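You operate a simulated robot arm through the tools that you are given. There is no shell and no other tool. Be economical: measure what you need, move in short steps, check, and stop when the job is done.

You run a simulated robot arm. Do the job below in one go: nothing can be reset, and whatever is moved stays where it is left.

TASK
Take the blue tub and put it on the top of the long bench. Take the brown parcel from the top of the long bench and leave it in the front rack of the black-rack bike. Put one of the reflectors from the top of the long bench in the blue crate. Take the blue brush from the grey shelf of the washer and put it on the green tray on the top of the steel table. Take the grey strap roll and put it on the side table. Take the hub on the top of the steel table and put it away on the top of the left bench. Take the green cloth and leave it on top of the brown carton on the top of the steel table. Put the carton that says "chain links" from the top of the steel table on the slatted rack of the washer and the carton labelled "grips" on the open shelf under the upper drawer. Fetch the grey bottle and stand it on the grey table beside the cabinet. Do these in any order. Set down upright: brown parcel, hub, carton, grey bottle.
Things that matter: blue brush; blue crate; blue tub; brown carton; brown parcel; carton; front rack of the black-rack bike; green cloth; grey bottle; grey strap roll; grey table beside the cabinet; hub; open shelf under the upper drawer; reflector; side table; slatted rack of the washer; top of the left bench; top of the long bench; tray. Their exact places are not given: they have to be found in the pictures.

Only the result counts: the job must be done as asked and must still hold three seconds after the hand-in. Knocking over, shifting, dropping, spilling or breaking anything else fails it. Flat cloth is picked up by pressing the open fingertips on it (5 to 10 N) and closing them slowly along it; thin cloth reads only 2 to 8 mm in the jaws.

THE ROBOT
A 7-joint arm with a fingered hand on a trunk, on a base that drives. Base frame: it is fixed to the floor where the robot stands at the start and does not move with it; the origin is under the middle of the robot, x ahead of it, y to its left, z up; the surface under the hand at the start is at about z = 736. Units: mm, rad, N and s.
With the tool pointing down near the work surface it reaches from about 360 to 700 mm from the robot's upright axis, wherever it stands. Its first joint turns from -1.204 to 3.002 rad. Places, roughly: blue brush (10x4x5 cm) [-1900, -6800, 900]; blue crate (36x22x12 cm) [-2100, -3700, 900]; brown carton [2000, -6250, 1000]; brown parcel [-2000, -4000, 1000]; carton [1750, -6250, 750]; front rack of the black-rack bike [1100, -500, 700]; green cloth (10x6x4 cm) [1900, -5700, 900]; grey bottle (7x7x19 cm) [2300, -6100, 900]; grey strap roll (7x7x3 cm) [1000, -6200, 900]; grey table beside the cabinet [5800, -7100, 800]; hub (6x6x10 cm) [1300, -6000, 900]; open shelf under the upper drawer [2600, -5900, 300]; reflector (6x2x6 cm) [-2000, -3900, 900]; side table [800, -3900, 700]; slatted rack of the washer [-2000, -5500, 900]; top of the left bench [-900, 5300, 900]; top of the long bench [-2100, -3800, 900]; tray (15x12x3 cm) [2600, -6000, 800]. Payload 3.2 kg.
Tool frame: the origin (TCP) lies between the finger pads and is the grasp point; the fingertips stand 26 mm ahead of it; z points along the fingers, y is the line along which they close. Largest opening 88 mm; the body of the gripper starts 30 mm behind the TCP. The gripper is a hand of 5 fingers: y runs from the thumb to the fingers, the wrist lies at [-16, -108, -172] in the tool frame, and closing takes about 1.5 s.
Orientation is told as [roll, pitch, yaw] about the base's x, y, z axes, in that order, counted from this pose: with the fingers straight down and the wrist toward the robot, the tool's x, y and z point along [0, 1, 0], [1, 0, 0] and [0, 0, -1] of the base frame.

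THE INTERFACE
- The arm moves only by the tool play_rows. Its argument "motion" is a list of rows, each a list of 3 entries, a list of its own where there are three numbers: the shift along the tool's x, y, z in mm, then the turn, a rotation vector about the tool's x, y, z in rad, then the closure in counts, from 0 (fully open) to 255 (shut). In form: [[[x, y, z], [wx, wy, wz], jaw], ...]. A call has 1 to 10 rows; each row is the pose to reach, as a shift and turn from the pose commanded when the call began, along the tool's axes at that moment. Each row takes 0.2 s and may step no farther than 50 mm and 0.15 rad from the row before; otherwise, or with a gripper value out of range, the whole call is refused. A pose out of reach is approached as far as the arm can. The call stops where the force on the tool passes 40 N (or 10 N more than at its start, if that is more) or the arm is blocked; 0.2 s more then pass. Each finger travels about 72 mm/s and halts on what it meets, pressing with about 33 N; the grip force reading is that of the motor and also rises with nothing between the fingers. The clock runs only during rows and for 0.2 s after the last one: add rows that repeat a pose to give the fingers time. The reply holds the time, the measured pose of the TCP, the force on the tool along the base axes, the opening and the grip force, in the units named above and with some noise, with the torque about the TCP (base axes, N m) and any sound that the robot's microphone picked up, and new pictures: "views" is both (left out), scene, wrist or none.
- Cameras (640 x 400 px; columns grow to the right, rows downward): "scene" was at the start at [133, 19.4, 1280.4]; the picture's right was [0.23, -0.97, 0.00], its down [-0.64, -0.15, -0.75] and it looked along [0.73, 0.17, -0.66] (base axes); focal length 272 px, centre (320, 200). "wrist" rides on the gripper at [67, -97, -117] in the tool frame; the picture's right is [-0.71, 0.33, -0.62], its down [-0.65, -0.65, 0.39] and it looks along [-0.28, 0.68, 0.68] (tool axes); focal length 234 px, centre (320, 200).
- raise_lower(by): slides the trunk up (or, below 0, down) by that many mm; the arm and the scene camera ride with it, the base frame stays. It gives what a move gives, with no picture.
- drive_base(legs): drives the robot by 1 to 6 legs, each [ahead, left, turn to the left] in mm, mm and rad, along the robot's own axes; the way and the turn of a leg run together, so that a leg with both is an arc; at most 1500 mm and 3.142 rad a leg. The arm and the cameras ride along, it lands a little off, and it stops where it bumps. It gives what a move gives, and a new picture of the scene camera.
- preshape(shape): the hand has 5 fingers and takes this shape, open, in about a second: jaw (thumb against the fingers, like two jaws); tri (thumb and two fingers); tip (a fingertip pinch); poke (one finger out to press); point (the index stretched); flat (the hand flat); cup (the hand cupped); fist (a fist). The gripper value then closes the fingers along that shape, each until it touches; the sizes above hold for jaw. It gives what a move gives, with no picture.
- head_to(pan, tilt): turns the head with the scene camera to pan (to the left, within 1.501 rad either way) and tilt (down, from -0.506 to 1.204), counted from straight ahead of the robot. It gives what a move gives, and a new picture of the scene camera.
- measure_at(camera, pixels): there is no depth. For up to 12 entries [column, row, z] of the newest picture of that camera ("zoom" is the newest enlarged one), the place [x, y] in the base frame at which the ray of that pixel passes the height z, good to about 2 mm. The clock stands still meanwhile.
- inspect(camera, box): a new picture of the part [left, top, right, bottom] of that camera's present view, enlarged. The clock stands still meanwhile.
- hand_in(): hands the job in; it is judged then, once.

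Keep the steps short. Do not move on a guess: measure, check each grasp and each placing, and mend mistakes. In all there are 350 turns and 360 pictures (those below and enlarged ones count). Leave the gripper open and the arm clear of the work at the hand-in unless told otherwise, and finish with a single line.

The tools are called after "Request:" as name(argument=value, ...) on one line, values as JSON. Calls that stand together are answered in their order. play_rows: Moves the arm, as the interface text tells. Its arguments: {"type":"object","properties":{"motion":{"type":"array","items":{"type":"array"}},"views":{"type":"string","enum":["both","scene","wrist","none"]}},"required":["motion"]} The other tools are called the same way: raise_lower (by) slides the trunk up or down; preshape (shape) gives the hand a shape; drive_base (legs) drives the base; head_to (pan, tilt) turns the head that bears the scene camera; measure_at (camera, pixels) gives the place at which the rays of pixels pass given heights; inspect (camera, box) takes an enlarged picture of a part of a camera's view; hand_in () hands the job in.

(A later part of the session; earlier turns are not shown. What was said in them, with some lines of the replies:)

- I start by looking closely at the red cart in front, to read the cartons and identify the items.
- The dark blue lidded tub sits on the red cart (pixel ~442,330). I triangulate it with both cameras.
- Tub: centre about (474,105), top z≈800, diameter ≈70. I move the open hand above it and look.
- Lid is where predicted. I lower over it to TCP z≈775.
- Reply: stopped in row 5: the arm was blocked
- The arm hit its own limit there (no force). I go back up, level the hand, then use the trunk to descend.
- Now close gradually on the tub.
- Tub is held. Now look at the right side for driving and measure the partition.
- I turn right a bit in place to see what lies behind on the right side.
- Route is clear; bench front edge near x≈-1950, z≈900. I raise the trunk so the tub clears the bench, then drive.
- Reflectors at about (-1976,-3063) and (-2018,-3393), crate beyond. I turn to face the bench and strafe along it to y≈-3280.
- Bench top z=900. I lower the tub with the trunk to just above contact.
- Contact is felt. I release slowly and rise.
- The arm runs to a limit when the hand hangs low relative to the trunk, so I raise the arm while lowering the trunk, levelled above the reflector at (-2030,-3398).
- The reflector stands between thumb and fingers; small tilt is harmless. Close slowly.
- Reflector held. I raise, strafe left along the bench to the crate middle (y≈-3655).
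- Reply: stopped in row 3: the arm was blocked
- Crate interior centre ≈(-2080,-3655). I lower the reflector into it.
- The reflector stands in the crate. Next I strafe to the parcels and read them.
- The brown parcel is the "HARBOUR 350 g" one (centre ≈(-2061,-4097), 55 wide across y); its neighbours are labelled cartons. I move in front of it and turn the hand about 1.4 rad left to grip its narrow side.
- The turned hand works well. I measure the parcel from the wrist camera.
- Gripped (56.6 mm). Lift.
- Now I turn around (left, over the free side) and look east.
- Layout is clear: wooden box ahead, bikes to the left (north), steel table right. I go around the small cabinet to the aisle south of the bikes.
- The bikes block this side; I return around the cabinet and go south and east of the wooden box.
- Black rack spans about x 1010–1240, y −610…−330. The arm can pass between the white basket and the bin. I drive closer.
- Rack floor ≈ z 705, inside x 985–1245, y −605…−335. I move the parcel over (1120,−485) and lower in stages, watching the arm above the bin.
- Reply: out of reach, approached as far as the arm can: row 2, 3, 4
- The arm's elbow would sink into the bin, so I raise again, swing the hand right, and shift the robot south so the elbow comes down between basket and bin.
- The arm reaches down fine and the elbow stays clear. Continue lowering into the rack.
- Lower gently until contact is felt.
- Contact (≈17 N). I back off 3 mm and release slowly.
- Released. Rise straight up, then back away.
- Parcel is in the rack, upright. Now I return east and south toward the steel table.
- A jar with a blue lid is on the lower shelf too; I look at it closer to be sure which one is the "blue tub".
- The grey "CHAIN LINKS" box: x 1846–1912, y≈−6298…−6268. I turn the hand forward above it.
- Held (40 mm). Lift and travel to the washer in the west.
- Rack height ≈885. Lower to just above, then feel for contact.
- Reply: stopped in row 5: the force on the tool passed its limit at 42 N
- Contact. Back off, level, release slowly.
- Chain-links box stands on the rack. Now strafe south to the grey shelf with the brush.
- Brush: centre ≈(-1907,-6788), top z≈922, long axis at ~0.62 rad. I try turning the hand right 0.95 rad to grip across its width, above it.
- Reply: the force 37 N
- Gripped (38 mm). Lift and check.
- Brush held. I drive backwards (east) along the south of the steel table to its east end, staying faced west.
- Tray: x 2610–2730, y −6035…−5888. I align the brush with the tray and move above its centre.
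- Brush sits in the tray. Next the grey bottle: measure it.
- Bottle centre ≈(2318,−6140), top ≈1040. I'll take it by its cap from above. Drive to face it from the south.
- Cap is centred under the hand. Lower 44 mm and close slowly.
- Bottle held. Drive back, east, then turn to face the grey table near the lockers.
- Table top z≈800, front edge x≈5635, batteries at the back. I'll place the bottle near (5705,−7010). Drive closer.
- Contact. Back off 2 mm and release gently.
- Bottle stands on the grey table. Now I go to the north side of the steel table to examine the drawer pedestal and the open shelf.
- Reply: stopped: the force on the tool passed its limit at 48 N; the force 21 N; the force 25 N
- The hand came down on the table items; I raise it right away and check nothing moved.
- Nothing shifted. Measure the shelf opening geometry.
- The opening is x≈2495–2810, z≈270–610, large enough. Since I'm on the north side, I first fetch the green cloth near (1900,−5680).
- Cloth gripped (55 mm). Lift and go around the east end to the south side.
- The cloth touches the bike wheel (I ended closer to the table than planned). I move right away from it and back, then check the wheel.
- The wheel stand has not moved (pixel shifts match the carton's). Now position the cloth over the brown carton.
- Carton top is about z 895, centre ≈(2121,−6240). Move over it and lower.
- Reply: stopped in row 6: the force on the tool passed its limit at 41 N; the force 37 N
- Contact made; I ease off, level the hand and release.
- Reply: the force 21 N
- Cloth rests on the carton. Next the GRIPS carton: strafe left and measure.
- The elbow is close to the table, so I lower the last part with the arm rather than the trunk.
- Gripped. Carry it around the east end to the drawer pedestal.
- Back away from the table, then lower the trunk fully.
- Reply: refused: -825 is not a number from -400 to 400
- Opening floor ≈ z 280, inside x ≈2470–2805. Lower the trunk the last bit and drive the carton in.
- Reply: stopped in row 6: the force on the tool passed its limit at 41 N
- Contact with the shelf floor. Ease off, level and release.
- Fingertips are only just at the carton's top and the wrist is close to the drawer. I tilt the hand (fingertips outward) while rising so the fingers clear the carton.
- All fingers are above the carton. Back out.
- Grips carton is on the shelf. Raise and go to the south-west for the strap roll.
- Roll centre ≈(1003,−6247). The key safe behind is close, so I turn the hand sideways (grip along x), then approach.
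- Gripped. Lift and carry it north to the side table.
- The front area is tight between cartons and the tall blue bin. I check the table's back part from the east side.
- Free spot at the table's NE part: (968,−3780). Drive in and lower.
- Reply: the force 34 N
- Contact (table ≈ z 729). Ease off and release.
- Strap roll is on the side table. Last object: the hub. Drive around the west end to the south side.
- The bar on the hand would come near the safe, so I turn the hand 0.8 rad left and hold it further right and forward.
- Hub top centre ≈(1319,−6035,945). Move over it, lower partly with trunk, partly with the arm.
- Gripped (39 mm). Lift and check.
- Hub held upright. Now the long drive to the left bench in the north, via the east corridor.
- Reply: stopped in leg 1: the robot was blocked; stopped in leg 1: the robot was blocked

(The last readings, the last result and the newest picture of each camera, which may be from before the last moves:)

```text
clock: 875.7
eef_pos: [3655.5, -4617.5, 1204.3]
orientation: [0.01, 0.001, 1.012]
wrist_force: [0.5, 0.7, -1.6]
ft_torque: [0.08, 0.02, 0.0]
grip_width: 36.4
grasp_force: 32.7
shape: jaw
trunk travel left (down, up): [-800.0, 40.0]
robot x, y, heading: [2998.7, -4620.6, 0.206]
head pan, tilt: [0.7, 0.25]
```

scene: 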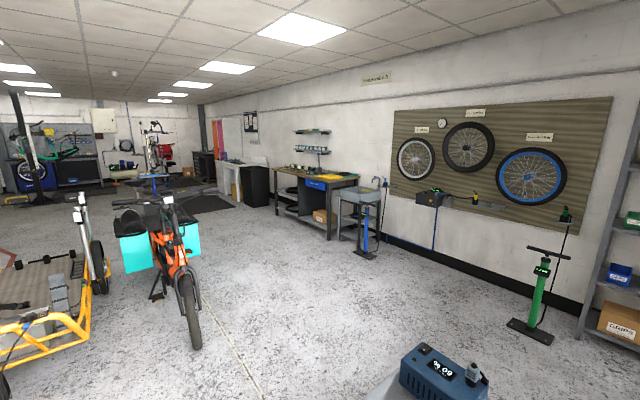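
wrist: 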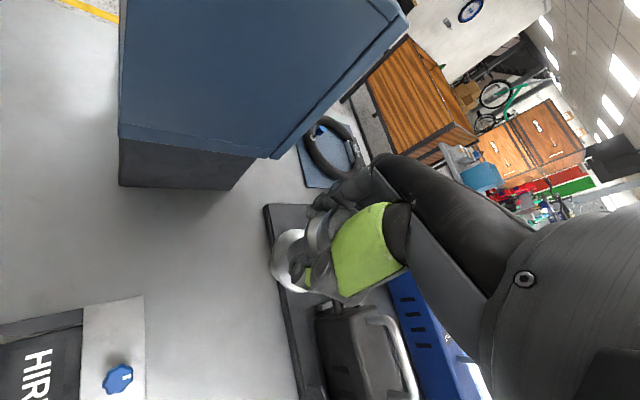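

The base bumped the tray cart's corner. I back off directly and check the cart's position.

Request:
drive_base(legs=[[-250, -60, 0]])

Request:
head_to(pan=0.35, tilt=0.75)

```text
clock: 877.5
eef_pos: [3424.8, -4726.1, 1204.3]
orientation: [0.01, -0.001, 1.011]
wrist_force: [-0.1, -0.3, -2.2]
ft_torque: [0.05, 0.04, -0.01]
grip_width: 36.3
grasp_force: 33.2
shape: jaw
trunk travel left (down, up): [-800.0, 40.0]
robot x, y, heading: [2768.4, -4729.0, 0.202]
head pan, tilt: [0.7, 0.25]
```

scene: 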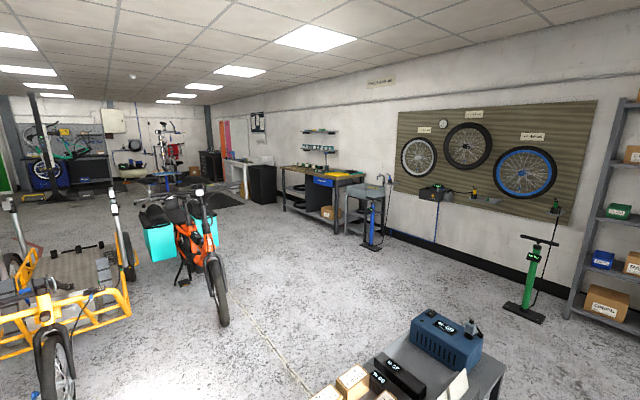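

```text
clock: 878.5
eef_pos: [3424.3, -4726.1, 1203.3]
orientation: [0.011, 0.001, 1.01]
wrist_force: [0.1, 0.5, -2.5]
ft_torque: [0.04, 0.02, -0.01]
grip_width: 36.0
grasp_force: 33.0
shape: jaw
trunk travel left (down, up): [-800.0, 40.0]
robot x, y, heading: [2766.0, -4730.7, 0.199]
head pan, tilt: [0.351, 0.75]
```

scene: 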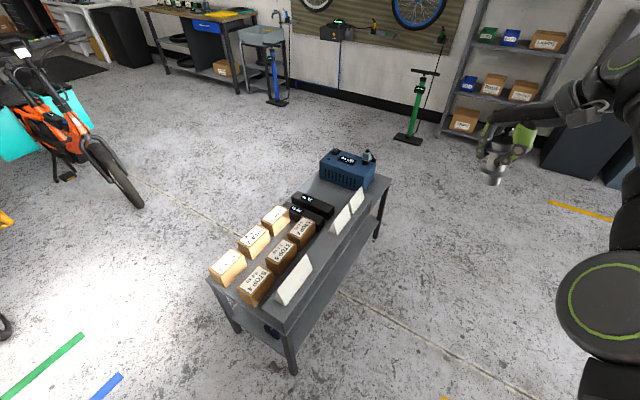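

Request:
measure_at(camera="scene", pixels=[[293, 373, 0], [236, 331, 0], [378, 239, 0], [209, 280, 700], [285, 333, 700], [390, 180, 700]])

Request:
inspect(camera="scene", box=[180, 130, 420, 380])

```text
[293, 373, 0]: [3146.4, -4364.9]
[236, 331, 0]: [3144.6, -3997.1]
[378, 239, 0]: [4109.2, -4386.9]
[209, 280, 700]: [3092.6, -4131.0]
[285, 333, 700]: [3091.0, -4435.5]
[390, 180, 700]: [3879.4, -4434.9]
```

```text
1.60 times, centred on (300, 255) of scene
```

zoom: 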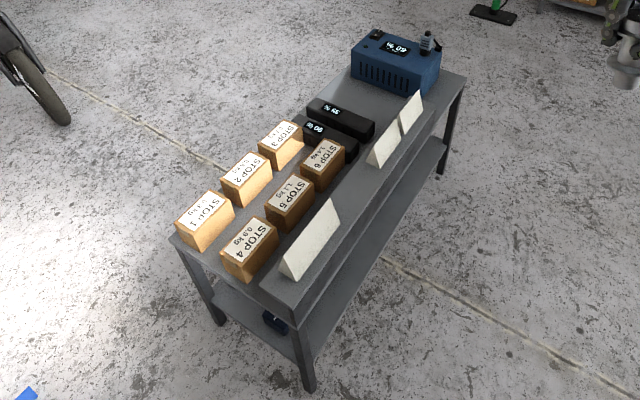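

The cart's legs are where they were before (it did not shift). I check the hub in the hand and continue along the proven path.

Request:
play_rows(motion=[[[0, 0, 0], [0, 0, 0], 225]], views="wrist")

Request:
drive_base(legs=[[0, 0, -0.2], [-116, 400, 0], [30, 650, 0], [1450, 290, 0]])

```text
clock: 878.9
eef_pos: [3424.2, -4725.4, 1203.5]
orientation: [0.011, 0.001, 1.01]
wrist_force: [-0.3, -0.3, -2.4]
ft_torque: [0.0, 0.03, 0.02]
grip_width: 36.0
grasp_force: 32.8
shape: jaw
trunk travel left (down, up): [-800.0, 40.0]
robot x, y, heading: [2768.4, -4729.4, 0.206]
head pan, tilt: [0.351, 0.75]
```

wrist: 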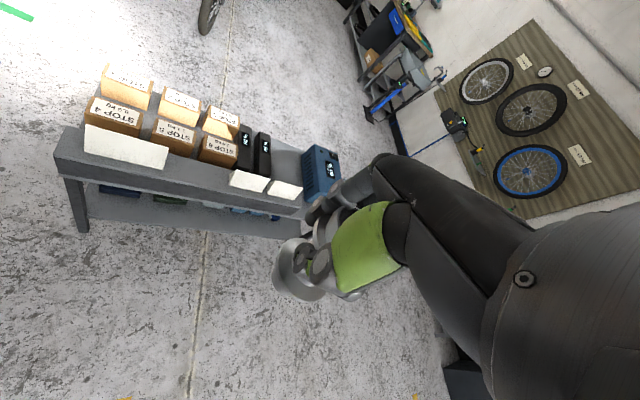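

```text
clock: 892.4
eef_pos: [4795.2, -3511.4, 1204.5]
orientation: [0.011, -0.001, 0.813]
wrist_force: [0.6, 0.5, -2.3]
ft_torque: [0.0, 0.03, -0.01]
grip_width: 36.3
grasp_force: 32.8
shape: jaw
trunk travel left (down, up): [-800.0, 40.0]
robot x, y, heading: [4149.5, -3386.8, 0.012]
head pan, tilt: [0.351, 0.75]
```

scene: 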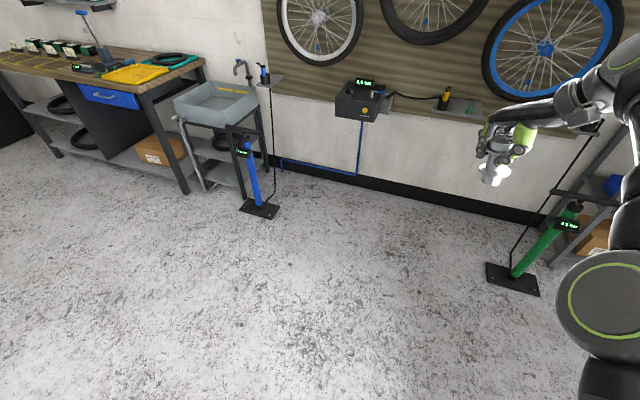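

Request:
drive_base(legs=[[250, 1450, 0], [0, 1480, 0], [0, 900, 0], [0, 0, 1.57]])

Request:
head_to(pan=0.8, tilt=0.25)

```text
clock: 914.9
eef_pos: [4404.5, 1112.5, 1205.8]
orientation: [0.01, -0.001, 2.399]
wrist_force: [-0.1, 0.2, -2.2]
ft_torque: [0.03, 0.02, -0.03]
grip_width: 36.1
grasp_force: 33.2
shape: jaw
trunk travel left (down, up): [-800.0, 40.0]
robot x, y, heading: [4288.5, 461.4, 1.593]
head pan, tilt: [0.351, 0.75]
```

scene: 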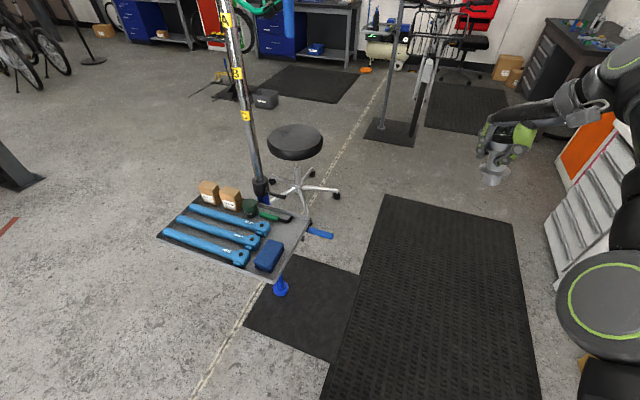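

```text
clock: 915.8
eef_pos: [4404.4, 1112.5, 1203.6]
orientation: [0.011, -0.002, 2.397]
wrist_force: [-0.8, 0.4, -2.1]
ft_torque: [-0.04, 0.0, -0.02]
grip_width: 36.4
grasp_force: 32.4
shape: jaw
trunk travel left (down, up): [-800.0, 40.0]
robot x, y, heading: [4287.9, 468.3, 1.589]
head pan, tilt: [0.799, 0.25]
```

scene: 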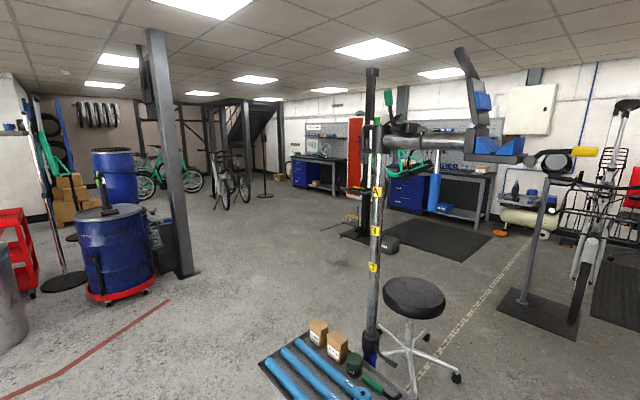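

Request:
measure_at(camera="scene", pixels=[[185, 275, 0], [355, 238, 0], [388, 250, 0], [460, 262, 0], [310, 188, 0], [340, 195, 0], [242, 208, 0], [265, 197, 0], [260, 365, 0], [400, 340, 0], [295, 187, 0], [150, 292, 0]])

Request:
inspect(camera="scene", box=[200, 110, 500, 270])

```text
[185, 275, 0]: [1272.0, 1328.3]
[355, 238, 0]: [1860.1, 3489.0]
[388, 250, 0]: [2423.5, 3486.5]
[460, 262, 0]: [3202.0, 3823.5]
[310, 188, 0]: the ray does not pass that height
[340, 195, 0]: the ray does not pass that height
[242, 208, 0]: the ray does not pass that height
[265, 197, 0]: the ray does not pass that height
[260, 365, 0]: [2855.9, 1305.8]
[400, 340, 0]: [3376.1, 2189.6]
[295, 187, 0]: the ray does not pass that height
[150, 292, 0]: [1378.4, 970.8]
```

```text
2.13 times, centred on (350, 190) of scene
```

zoom: 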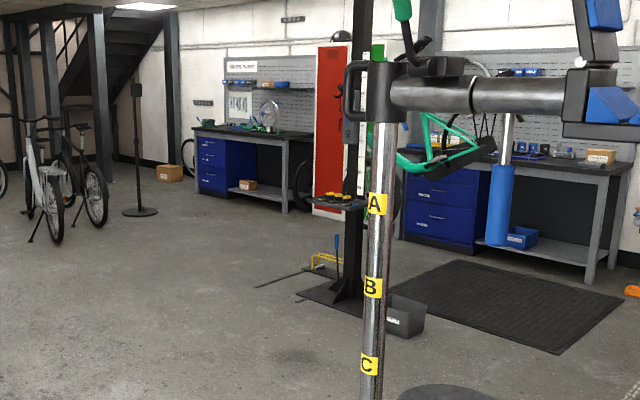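

Request:
measure_at(camera="scene", pixels=[[260, 365, 700], [300, 335, 700], [260, 365, 600], [385, 320, 860], [455, 378, 0], [110, 300, 0]])

Request:
drive_base(legs=[[-150, 0, 0], [0, 1100, 0.6]])

Request:
head_to(pan=0.0, tilt=0.4)

```text
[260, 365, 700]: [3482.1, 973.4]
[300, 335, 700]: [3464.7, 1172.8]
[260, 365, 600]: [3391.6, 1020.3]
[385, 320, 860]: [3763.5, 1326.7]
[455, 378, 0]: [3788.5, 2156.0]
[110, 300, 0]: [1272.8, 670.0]
```

```text
clock: 922.4
eef_pos: [2988.0, 570.0, 1204.1]
orientation: [0.01, 0.0, 3.005]
wrist_force: [-0.6, 0.2, -1.5]
ft_torque: [-0.04, 0.01, -0.01]
grip_width: 36.1
grasp_force: 33.2
shape: jaw
trunk travel left (down, up): [-800.0, 40.0]
robot x, y, heading: [3262.1, -26.5, 2.201]
head pan, tilt: [0.799, 0.25]
```

scene: 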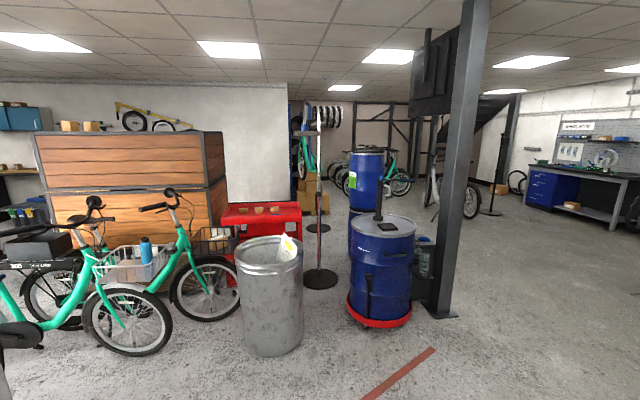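

```text
clock: 923.6
eef_pos: [2986.9, 570.0, 1204.0]
orientation: [0.011, 0.0, 3.002]
wrist_force: [-0.1, 0.4, -2.2]
ft_torque: [-0.02, -0.01, 0.0]
grip_width: 35.9
grasp_force: 32.9
shape: jaw
trunk travel left (down, up): [-800.0, 40.0]
robot x, y, heading: [3257.2, -29.4, 2.195]
head pan, tilt: [0.0, 0.4]
```

scene: 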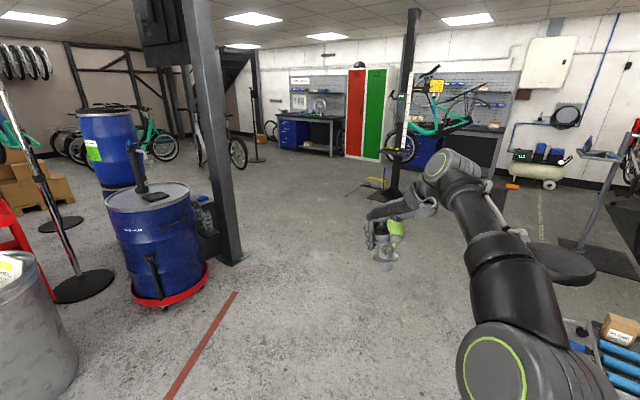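

Request:
measure_at(camera="scene", pixels=[[258, 161, 0], [238, 169, 0], [283, 148, 0], [332, 157, 0], [348, 155, 0], [350, 192, 0], [235, 262, 0], [393, 192, 0]])

Request:
drive_base(legs=[[1480, 150, 0]])

Request:
drive_base(legs=[[1300, 180, 0]])

```text
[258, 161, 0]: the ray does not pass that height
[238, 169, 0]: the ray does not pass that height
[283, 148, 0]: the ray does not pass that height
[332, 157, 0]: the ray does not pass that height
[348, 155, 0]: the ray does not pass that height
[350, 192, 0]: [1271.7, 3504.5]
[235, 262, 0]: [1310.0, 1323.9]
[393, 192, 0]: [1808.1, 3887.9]
```

```text
clock: 930.9
eef_pos: [2001.5, 1672.2, 1204.6]
orientation: [0.011, 0.0, 3.006]
wrist_force: [0.6, 0.5, -2.0]
ft_torque: [-0.01, -0.01, -0.01]
grip_width: 36.1
grasp_force: 33.0
shape: jaw
trunk travel left (down, up): [-800.0, 40.0]
robot x, y, heading: [2270.7, 1074.0, 2.202]
head pan, tilt: [0.0, 0.4]
```

scene: 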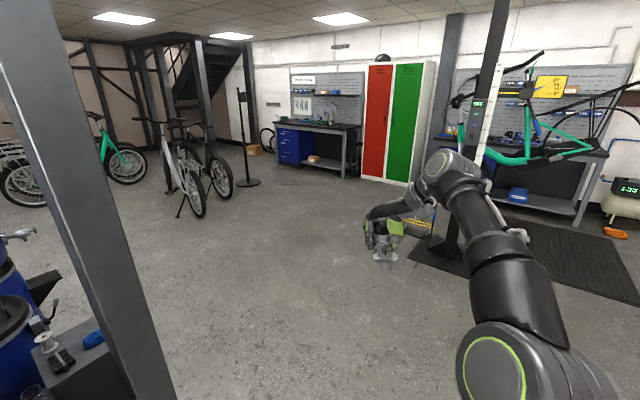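

```text
clock: 937.5
eef_pos: [1112.5, 2635.2, 1204.8]
orientation: [0.011, 0.001, 2.985]
wrist_force: [0.1, -0.6, -3.3]
ft_torque: [-0.02, -0.02, 0.0]
grip_width: 36.0
grasp_force: 32.9
shape: jaw
trunk travel left (down, up): [-800.0, 40.0]
robot x, y, heading: [1376.1, 2028.4, 2.18]
head pan, tilt: [0.0, 0.4]
```

scene: 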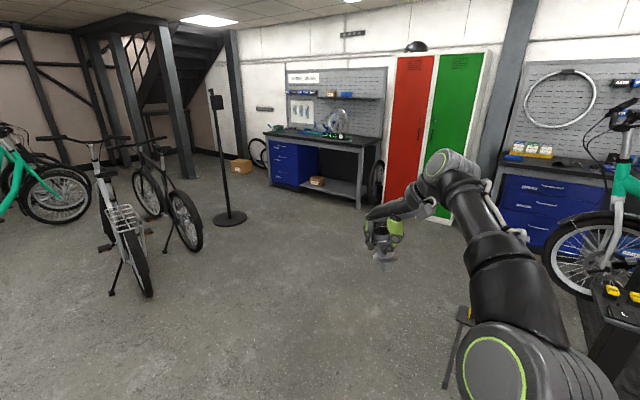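

Request:
measure_at(camera="scene", pixels=[[272, 184, 0], [358, 208, 0], [230, 222, 0], [185, 252, 0], [150, 297, 0], [415, 215, 0], [265, 134, 900], [364, 146, 900], [380, 136, 900], [290, 128, 900]])

Request:
inspect(camera="scene", box=[240, 60, 420, 220])

```text
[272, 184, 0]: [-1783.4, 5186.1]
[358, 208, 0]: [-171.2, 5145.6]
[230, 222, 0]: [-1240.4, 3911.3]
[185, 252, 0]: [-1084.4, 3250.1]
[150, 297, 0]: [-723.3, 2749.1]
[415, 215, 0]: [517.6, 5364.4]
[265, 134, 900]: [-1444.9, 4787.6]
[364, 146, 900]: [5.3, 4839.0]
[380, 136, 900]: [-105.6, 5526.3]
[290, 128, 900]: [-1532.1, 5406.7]
```

```text
2.50 times, centred on (330, 140) of scene
```

zoom: 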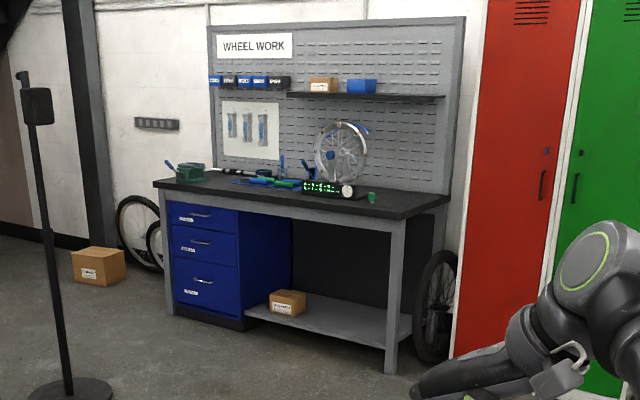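

Request:
drive_base(legs=[[1400, 12, 0], [1350, 12, 0], [0, 0, -0.61]])

Request:
head_to(pan=0.0, tilt=0.55)

```text
clock: 952.4
eef_pos: [-107.5, 4898.0, 1204.0]
orientation: [0.011, 0.0, 2.397]
wrist_force: [-0.9, -0.9, -2.7]
ft_torque: [-0.01, 0.05, 0.01]
grip_width: 35.7
grasp_force: 32.9
shape: jaw
trunk travel left (down, up): [-800.0, 40.0]
robot x, y, heading: [-224.1, 4251.9, 1.587]
head pan, tilt: [0.0, 0.4]
```

scene: 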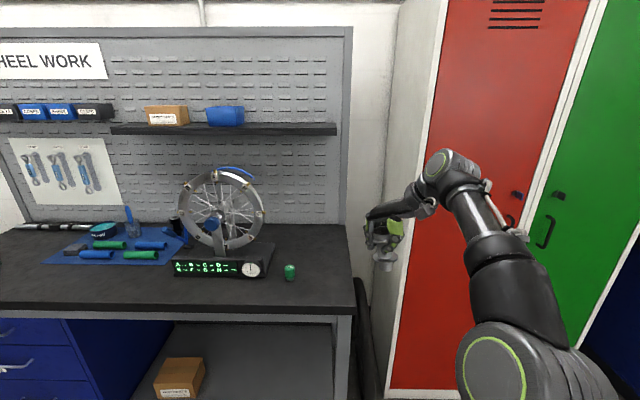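

```text
clock: 953.1
eef_pos: [-108.0, 4897.4, 1203.7]
orientation: [0.008, 0.0, 2.397]
wrist_force: [0.3, -0.8, -2.7]
ft_torque: [-0.01, 0.01, -0.01]
grip_width: 35.9
grasp_force: 32.8
shape: jaw
trunk travel left (down, up): [-800.0, 40.0]
robot x, y, heading: [-226.4, 4249.7, 1.588]
head pan, tilt: [0.0, 0.55]
```

scene: 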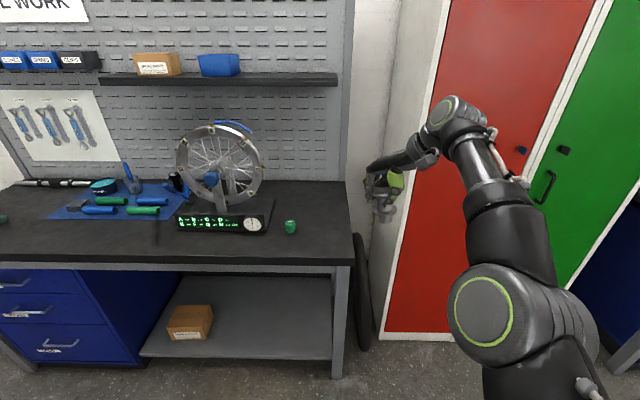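

Request:
measure_at(camera="scene", pixels=[[337, 377, 0], [354, 258, 850], [354, 258, 900], [354, 258, 950], [290, 232, 900], [178, 230, 900], [265, 233, 900], [90, 245, 900], [345, 183, 900], [120, 215, 900], [337, 230, 900]])

Request:
play_rows(motion=[[[0, 0, 0], [0, 0, 0], 225]], views="wrist")

```text
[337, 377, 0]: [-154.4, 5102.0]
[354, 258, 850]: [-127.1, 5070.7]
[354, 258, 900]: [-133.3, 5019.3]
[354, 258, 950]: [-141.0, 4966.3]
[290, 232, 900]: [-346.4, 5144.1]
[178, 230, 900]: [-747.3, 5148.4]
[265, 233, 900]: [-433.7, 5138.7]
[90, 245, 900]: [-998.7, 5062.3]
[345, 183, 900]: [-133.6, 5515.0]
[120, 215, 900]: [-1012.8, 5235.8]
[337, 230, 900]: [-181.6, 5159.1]
```

```text
clock: 953.5
eef_pos: [-107.5, 4896.9, 1202.6]
orientation: [0.011, 0.001, 2.398]
wrist_force: [-0.1, 0.1, -2.0]
ft_torque: [-0.02, 0.03, 0.0]
grip_width: 35.7
grasp_force: 32.9
shape: jaw
trunk travel left (down, up): [-800.0, 40.0]
robot x, y, heading: [-224.9, 4252.5, 1.593]
head pan, tilt: [0.0, 0.55]
```

wrist: 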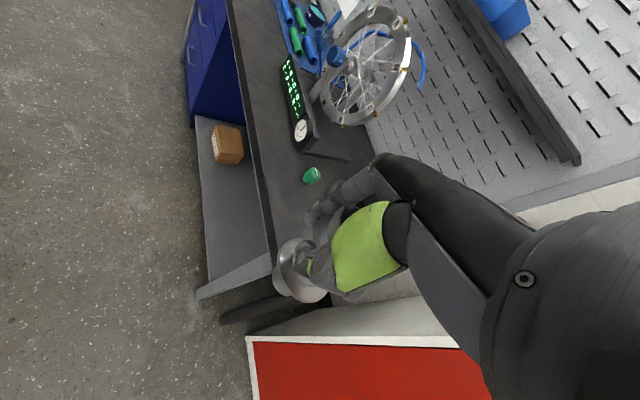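

Request:
measure_at(camera="wrist", pixels=[[275, 252, 850], [275, 252, 900], [312, 180, 850], [312, 180, 900], [348, 160, 850], [348, 160, 900], [297, 148, 850], [297, 148, 900]])

Request:
measure_at(camera="scene", pixels=[[290, 234, 850], [290, 234, 900], [269, 231, 850], [269, 231, 900]])

```text
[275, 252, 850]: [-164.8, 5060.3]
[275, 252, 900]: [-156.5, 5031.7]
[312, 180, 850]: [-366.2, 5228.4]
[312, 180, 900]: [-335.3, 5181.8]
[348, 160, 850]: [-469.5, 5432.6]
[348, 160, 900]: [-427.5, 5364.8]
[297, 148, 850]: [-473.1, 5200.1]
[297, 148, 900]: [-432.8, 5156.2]
```

```text
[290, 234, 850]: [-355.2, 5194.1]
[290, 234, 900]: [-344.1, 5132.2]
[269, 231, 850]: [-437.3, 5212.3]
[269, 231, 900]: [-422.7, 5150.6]
```

Free spot on the bench's right end near (−225,5230). Drive in.

Request:
drive_base(legs=[[333, 112, -0.015]])

Request:
raise_lower(by=-190)

Request:
play_rows(motion=[[[0, 0, 0], [0, 0, 0], 225]])

```text
clock: 955.8
eef_pos: [-216.6, 5226.7, 1204.1]
orientation: [0.01, 0.001, 2.384]
wrist_force: [0.2, 0.3, -2.9]
ft_torque: [-0.03, 0.03, -0.03]
grip_width: 36.3
grasp_force: 33.1
shape: jaw
trunk travel left (down, up): [-800.0, 40.0]
robot x, y, heading: [-340.7, 4583.9, 1.575]
head pan, tilt: [0.0, 0.55]
```

scene: 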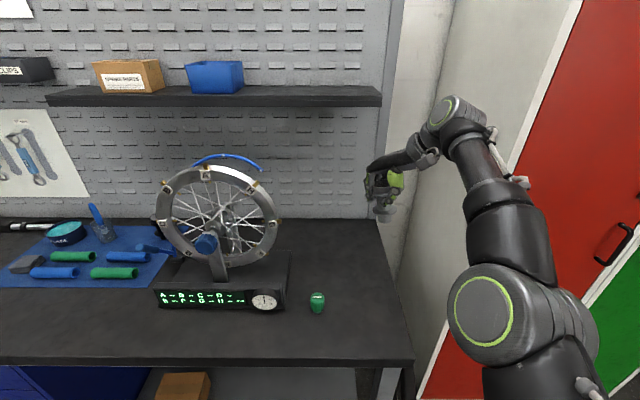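

```text
clock: 957.9
eef_pos: [-215.2, 5226.5, 1014.0]
orientation: [0.011, 0.001, 2.384]
wrist_force: [-0.1, -0.1, -1.9]
ft_torque: [-0.02, 0.0, -0.01]
grip_width: 36.1
grasp_force: 33.0
shape: jaw
trunk travel left (down, up): [-610.0, 230.0]
robot x, y, heading: [-340.0, 4581.1, 1.58]
head pan, tilt: [0.0, 0.55]
```

```text
clock: 958.2
eef_pos: [-216.2, 5225.9, 1014.1]
orientation: [0.012, 0.0, 2.382]
wrist_force: [-0.4, -0.3, -2.3]
ft_torque: [-0.04, 0.05, 0.05]
grip_width: 35.8
grasp_force: 32.7
shape: jaw
trunk travel left (down, up): [-610.0, 230.0]
robot x, y, heading: [-342.1, 4580.2, 1.581]
head pan, tilt: [0.0, 0.55]
```

scene: 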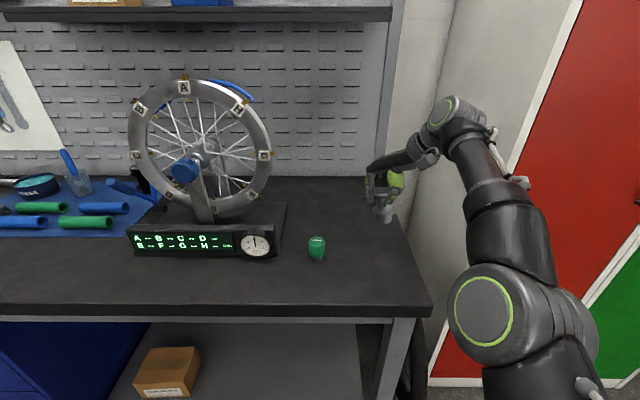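
wrist: 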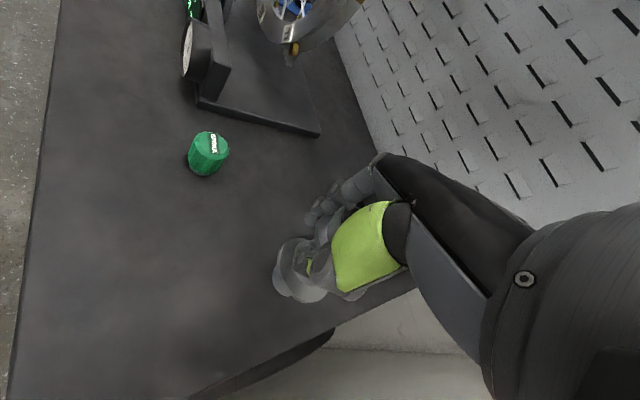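

Request:
measure_at(camera="wrist", pixels=[[260, 362, 870], [330, 325, 870], [400, 285, 870], [207, 175, 870], [207, 175, 900]])

Request:
measure_at(camera="scene", pixels=[[431, 308, 850], [431, 308, 870], [431, 308, 900], [316, 261, 850], [316, 261, 870], [316, 261, 900], [408, 235, 870]])

Request:
inspect(camera="scene", box=[340, 140, 460, 240])

```text
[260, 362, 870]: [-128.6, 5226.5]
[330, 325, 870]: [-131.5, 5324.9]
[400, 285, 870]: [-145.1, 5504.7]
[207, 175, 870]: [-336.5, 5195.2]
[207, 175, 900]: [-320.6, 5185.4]
```

```text
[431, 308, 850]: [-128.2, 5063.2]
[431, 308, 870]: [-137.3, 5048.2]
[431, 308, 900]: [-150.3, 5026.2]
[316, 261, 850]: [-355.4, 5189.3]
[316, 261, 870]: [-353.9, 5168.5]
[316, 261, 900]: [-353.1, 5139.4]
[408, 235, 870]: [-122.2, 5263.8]
```

```text
4.00 times, centred on (400, 190) of scene
```

zoom: 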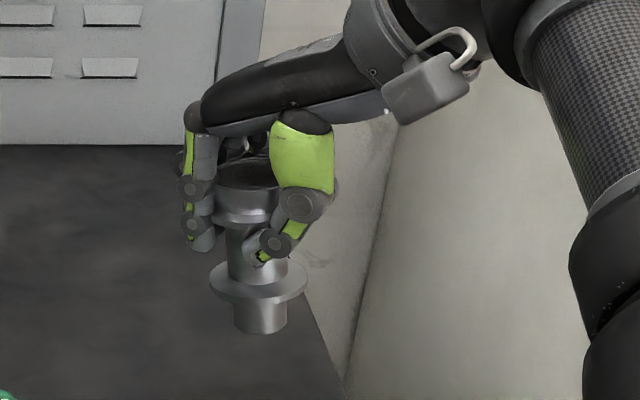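

Request:
play_rows(motion=[[[9, 9, 10], [0, 0, 0], 225], [[17, 18, 30], [0, 0, 0], 225], [[17, 18, 50], [0, 0, 0], 225], [[17, 18, 65], [0, 0, 0], 225], [[17, 18, 75], [0, 0, 0], 225], [[17, 18, 75], [0, 0, 0], 225]])

```text
clock: 959.6
eef_pos: [-242.0, 5225.4, 939.1]
orientation: [0.011, 0.001, 2.384]
wrist_force: [-0.2, 0.1, -2.4]
ft_torque: [-0.02, 0.05, 0.01]
grip_width: 36.0
grasp_force: 32.8
shape: jaw
trunk travel left (down, up): [-610.0, 230.0]
robot x, y, heading: [-339.7, 4582.4, 1.578]
head pan, tilt: [0.0, 0.55]
```

scene: 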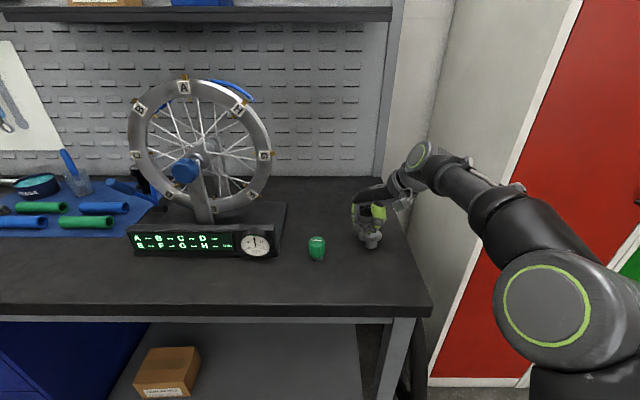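
wrist: 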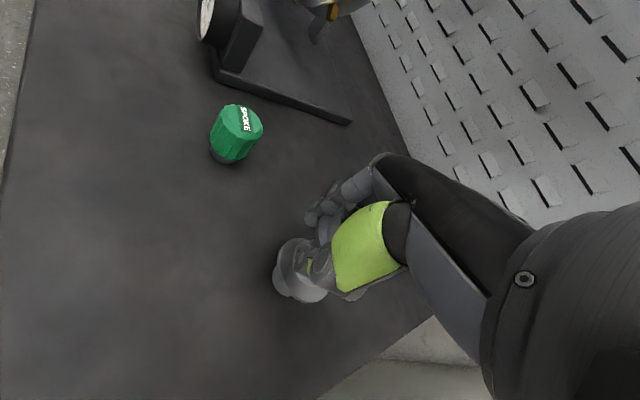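

Request:
play_rows(motion=[[[0, 0, 4], [0, 0, 0], 225], [[0, 0, 7], [0, 0, 0], 225], [[0, 0, 10], [0, 0, 0], 225], [[0, 0, 13], [0, 0, 0], 225], [[0, 0, 13], [0, 0, 0], 225]], views="none")

Request:
inspect(camera="scene", box=[320, 170, 430, 270])

```text
clock: 960.9
eef_pos: [-242.6, 5223.9, 925.8]
orientation: [0.011, 0.002, 2.386]
wrist_force: [-3.3, 0.9, 11.5]
ft_torque: [0.17, 0.05, 0.05]
grip_width: 27.3
grasp_force: 32.7
shape: jaw
trunk travel left (down, up): [-610.0, 230.0]
robot x, y, heading: [-343.8, 4579.2, 1.576]
head pan, tilt: [0.0, 0.55]
```

```text
4.00 times, centred on (375, 220) of scene
```

zoom: 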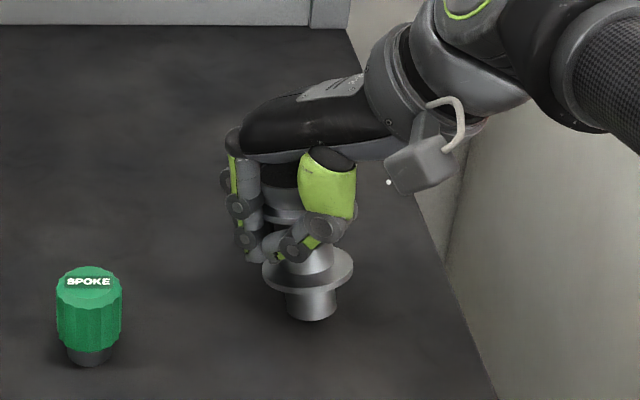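

The hub's foot rests on the bench, upright. Release slowly, minimal push.

Request:
play_rows(motion=[[[0, 0, -2], [0, 0, 0], 200], [[0, 0, -2], [0, 0, 0], 180], [[0, 0, -2], [0, 0, 0], 160], [[0, 0, -2], [0, 0, 0], 135], [[0, 0, -2], [0, 0, 0], 100], [[0, 0, -2], [0, 0, 0], 60], [[0, 0, -2], [0, 0, 0], 20], [[0, 0, -2], [0, 0, 0], 0], [[0, 0, -2], [0, 0, 0], 0]])

```text
clock: 962.9
eef_pos: [-241.7, 5224.6, 929.1]
orientation: [0.011, 0.001, 2.385]
wrist_force: [1.5, 0.2, 0.2]
ft_torque: [0.01, 0.01, 0.03]
grip_width: 87.8
grasp_force: 0.1
shape: jaw
trunk travel left (down, up): [-610.0, 230.0]
robot x, y, heading: [-342.5, 4579.5, 1.577]
head pan, tilt: [0.0, 0.55]
```

scene: 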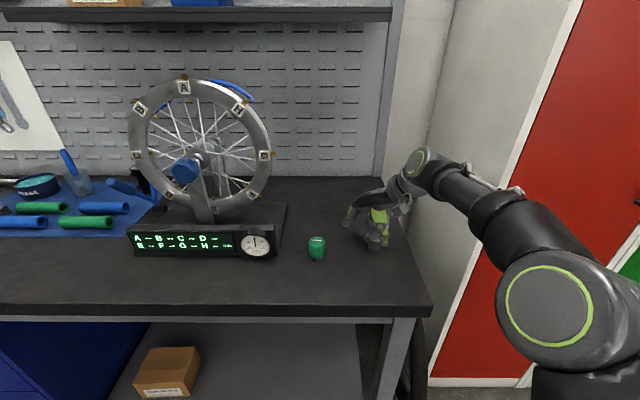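
wrist: 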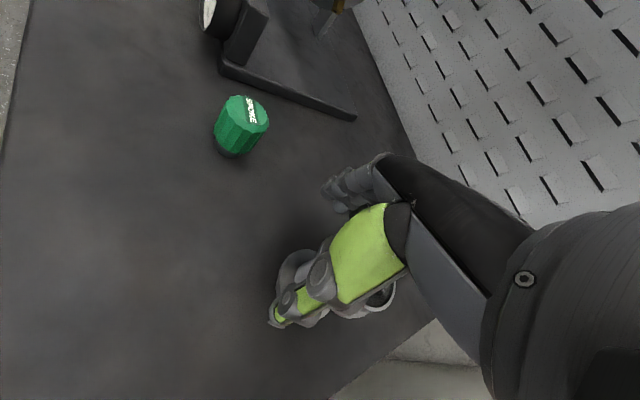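

Request:
inspect(camera="scene", box=[330, 170, 430, 270])

Request:
inspect(camera="wrist", box=[220, 200, 440, 350])

```text
4.00 times, centred on (380, 220) of scene
```

zoom: 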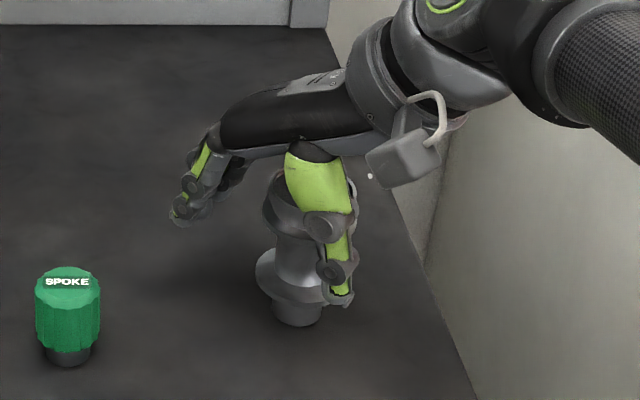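

```text
2.67 times, centred on (330, 275) of wrist
```

zoom: 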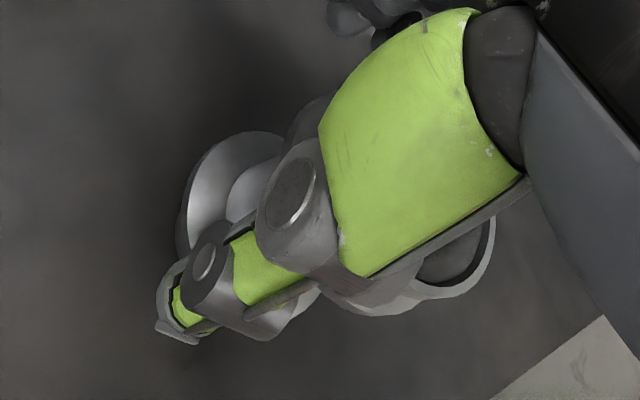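

The hub stands upright but closer to the thumb. I shift the hand 10 mm to centre around it, then rise straight up.

Request:
play_rows(motion=[[[0, -5, 0], [0, 0, 0], 0], [[0, -11, 0], [0, 0, 0], 0], [[0, -11, 0], [0, 0, 0], 0]])

Request:
inspect(camera="wrist", box=[220, 200, 440, 350])

```text
clock: 963.6
eef_pos: [-233.5, 5217.6, 928.7]
orientation: [0.01, 0.001, 2.385]
wrist_force: [-0.5, -0.2, -0.4]
ft_torque: [-0.01, -0.03, 0.01]
grip_width: 87.9
grasp_force: 0.1
shape: jaw
trunk travel left (down, up): [-610.0, 230.0]
robot x, y, heading: [-342.0, 4583.3, 1.574]
head pan, tilt: [0.0, 0.55]
```

scene: 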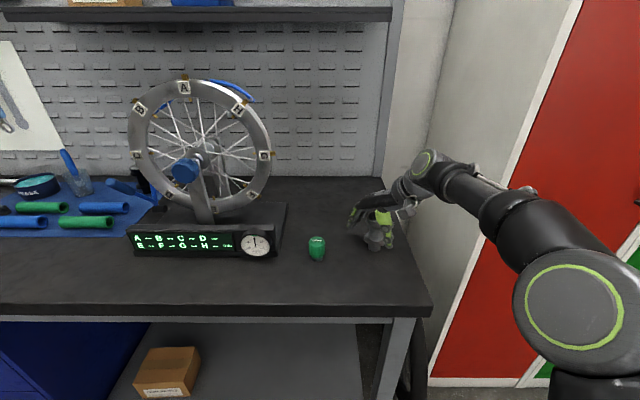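
wrist: 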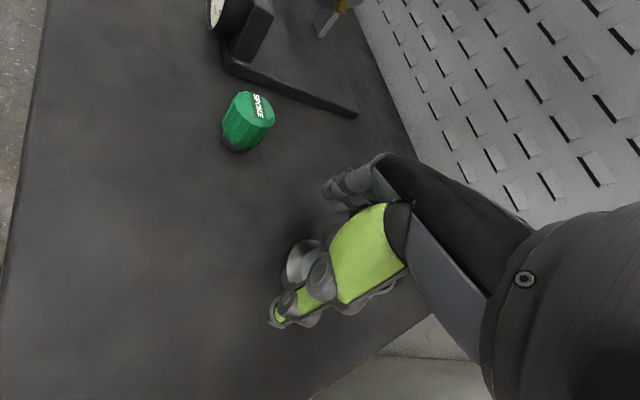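

```text
2.67 times, centred on (330, 275) of wrist
```

zoom: 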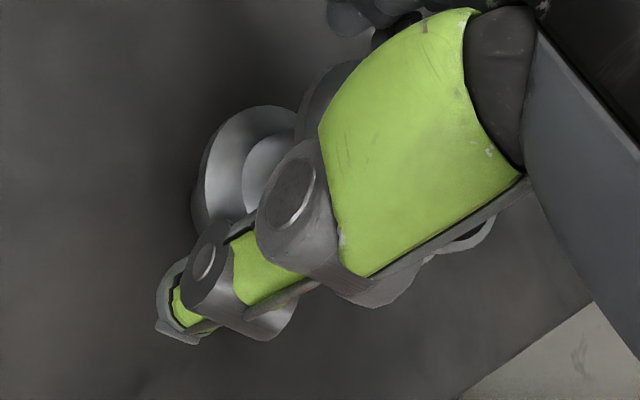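

Request:
play_rows(motion=[[[-4, -6, 0], [0, 0, 0], 0], [[-9, -13, 0], [0, 0, 0], 0], [[-9, -13, 0], [0, 0, 0], 0]], views="wrist")

Request:
inspect(camera="wrist", box=[220, 200, 440, 350])

```text
clock: 964.5
eef_pos: [-218.8, 5214.6, 928.0]
orientation: [0.011, 0.001, 2.385]
wrist_force: [-0.8, -1.4, -0.3]
ft_torque: [-0.01, 0.0, -0.02]
grip_width: 87.9
grasp_force: 0.0
shape: jaw
trunk travel left (down, up): [-610.0, 230.0]
robot x, y, heading: [-341.6, 4579.7, 1.582]
head pan, tilt: [0.0, 0.55]
```

wrist: 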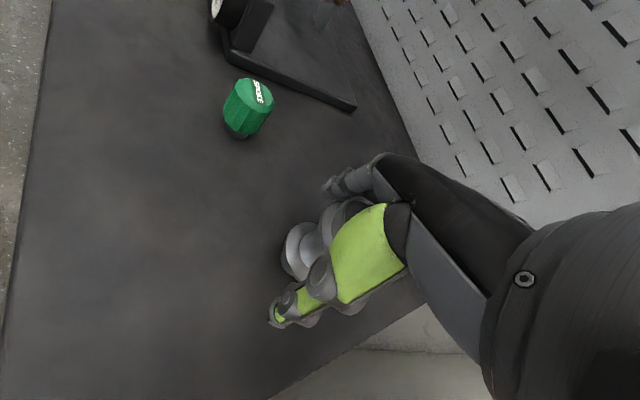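

```text
2.67 times, centred on (330, 275) of wrist
```

zoom: 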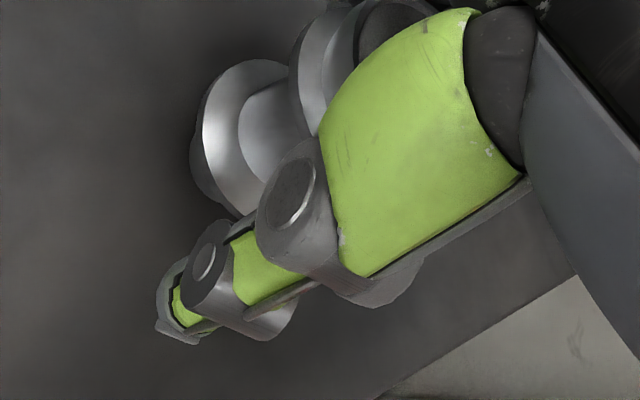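

Hub stands upright, centred between the fingers. Rise and back away.

Request:
play_rows(motion=[[[0, 0, -20], [0, 0, 0], 0], [[0, 0, -50], [0, 0, 0], 0], [[0, 0, -90], [0, 0, 0], 0], [[0, 0, -90], [0, 0, 0], 0]], views="none")

Request:
raise_lower(by=180)

Request:
drive_base(legs=[[-350, 0, 0]])

Request:
inspect(camera="scene", box=[260, 150, 420, 280])

```text
clock: 965.5
eef_pos: [-216.4, 5214.8, 1018.8]
orientation: [0.01, 0.0, 2.384]
wrist_force: [0.0, -0.2, -0.4]
ft_torque: [0.04, -0.01, 0.02]
grip_width: 87.7
grasp_force: 0.0
shape: jaw
trunk travel left (down, up): [-610.0, 230.0]
robot x, y, heading: [-343.0, 4582.3, 1.576]
head pan, tilt: [0.0, 0.55]
```

```text
clock: 967.5
eef_pos: [-217.3, 5215.9, 1198.3]
orientation: [0.011, -0.001, 2.385]
wrist_force: [0.5, 0.7, 0.8]
ft_torque: [0.0, 0.01, -0.03]
grip_width: 87.7
grasp_force: 0.0
shape: jaw
trunk travel left (down, up): [-790.0, 50.0]
robot x, y, heading: [-344.4, 4585.5, 1.582]
head pan, tilt: [0.0, 0.55]
```

```text
clock: 969.7
eef_pos: [-212.8, 4866.4, 1199.6]
orientation: [0.009, -0.001, 2.382]
wrist_force: [-0.6, -0.1, 0.1]
ft_torque: [-0.02, 0.0, 0.0]
grip_width: 87.7
grasp_force: 0.2
shape: jaw
trunk travel left (down, up): [-790.0, 50.0]
robot x, y, heading: [-341.2, 4230.7, 1.577]
head pan, tilt: [0.0, 0.55]
```

scene: 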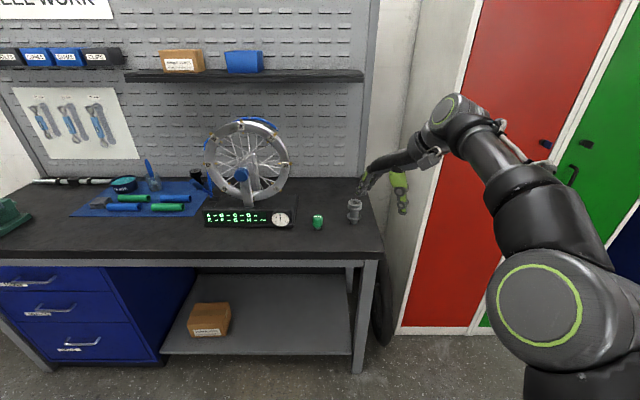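

```text
3.08 times, centred on (340, 215) of scene
```

zoom: 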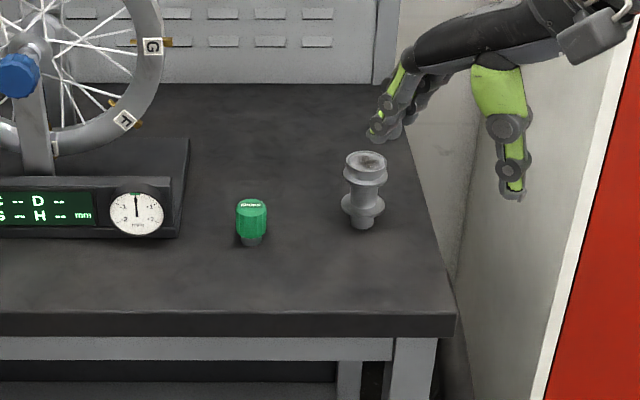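

Everything is placed: the hub is upright on the left bench, the gripper is open and the arm is clear. I hand in the job.

Request:
hand_in()

```text
The job is handed in.
```

I placed all ten items as asked and handed the job in; I took the "blue tub" to be the dark-blue, black-lidded one on the red cart, not the blue-lidded "OLD PADS" jar, and brief bumps with the bike wheel, the CARGO case and the tray cart left no shift I could see.
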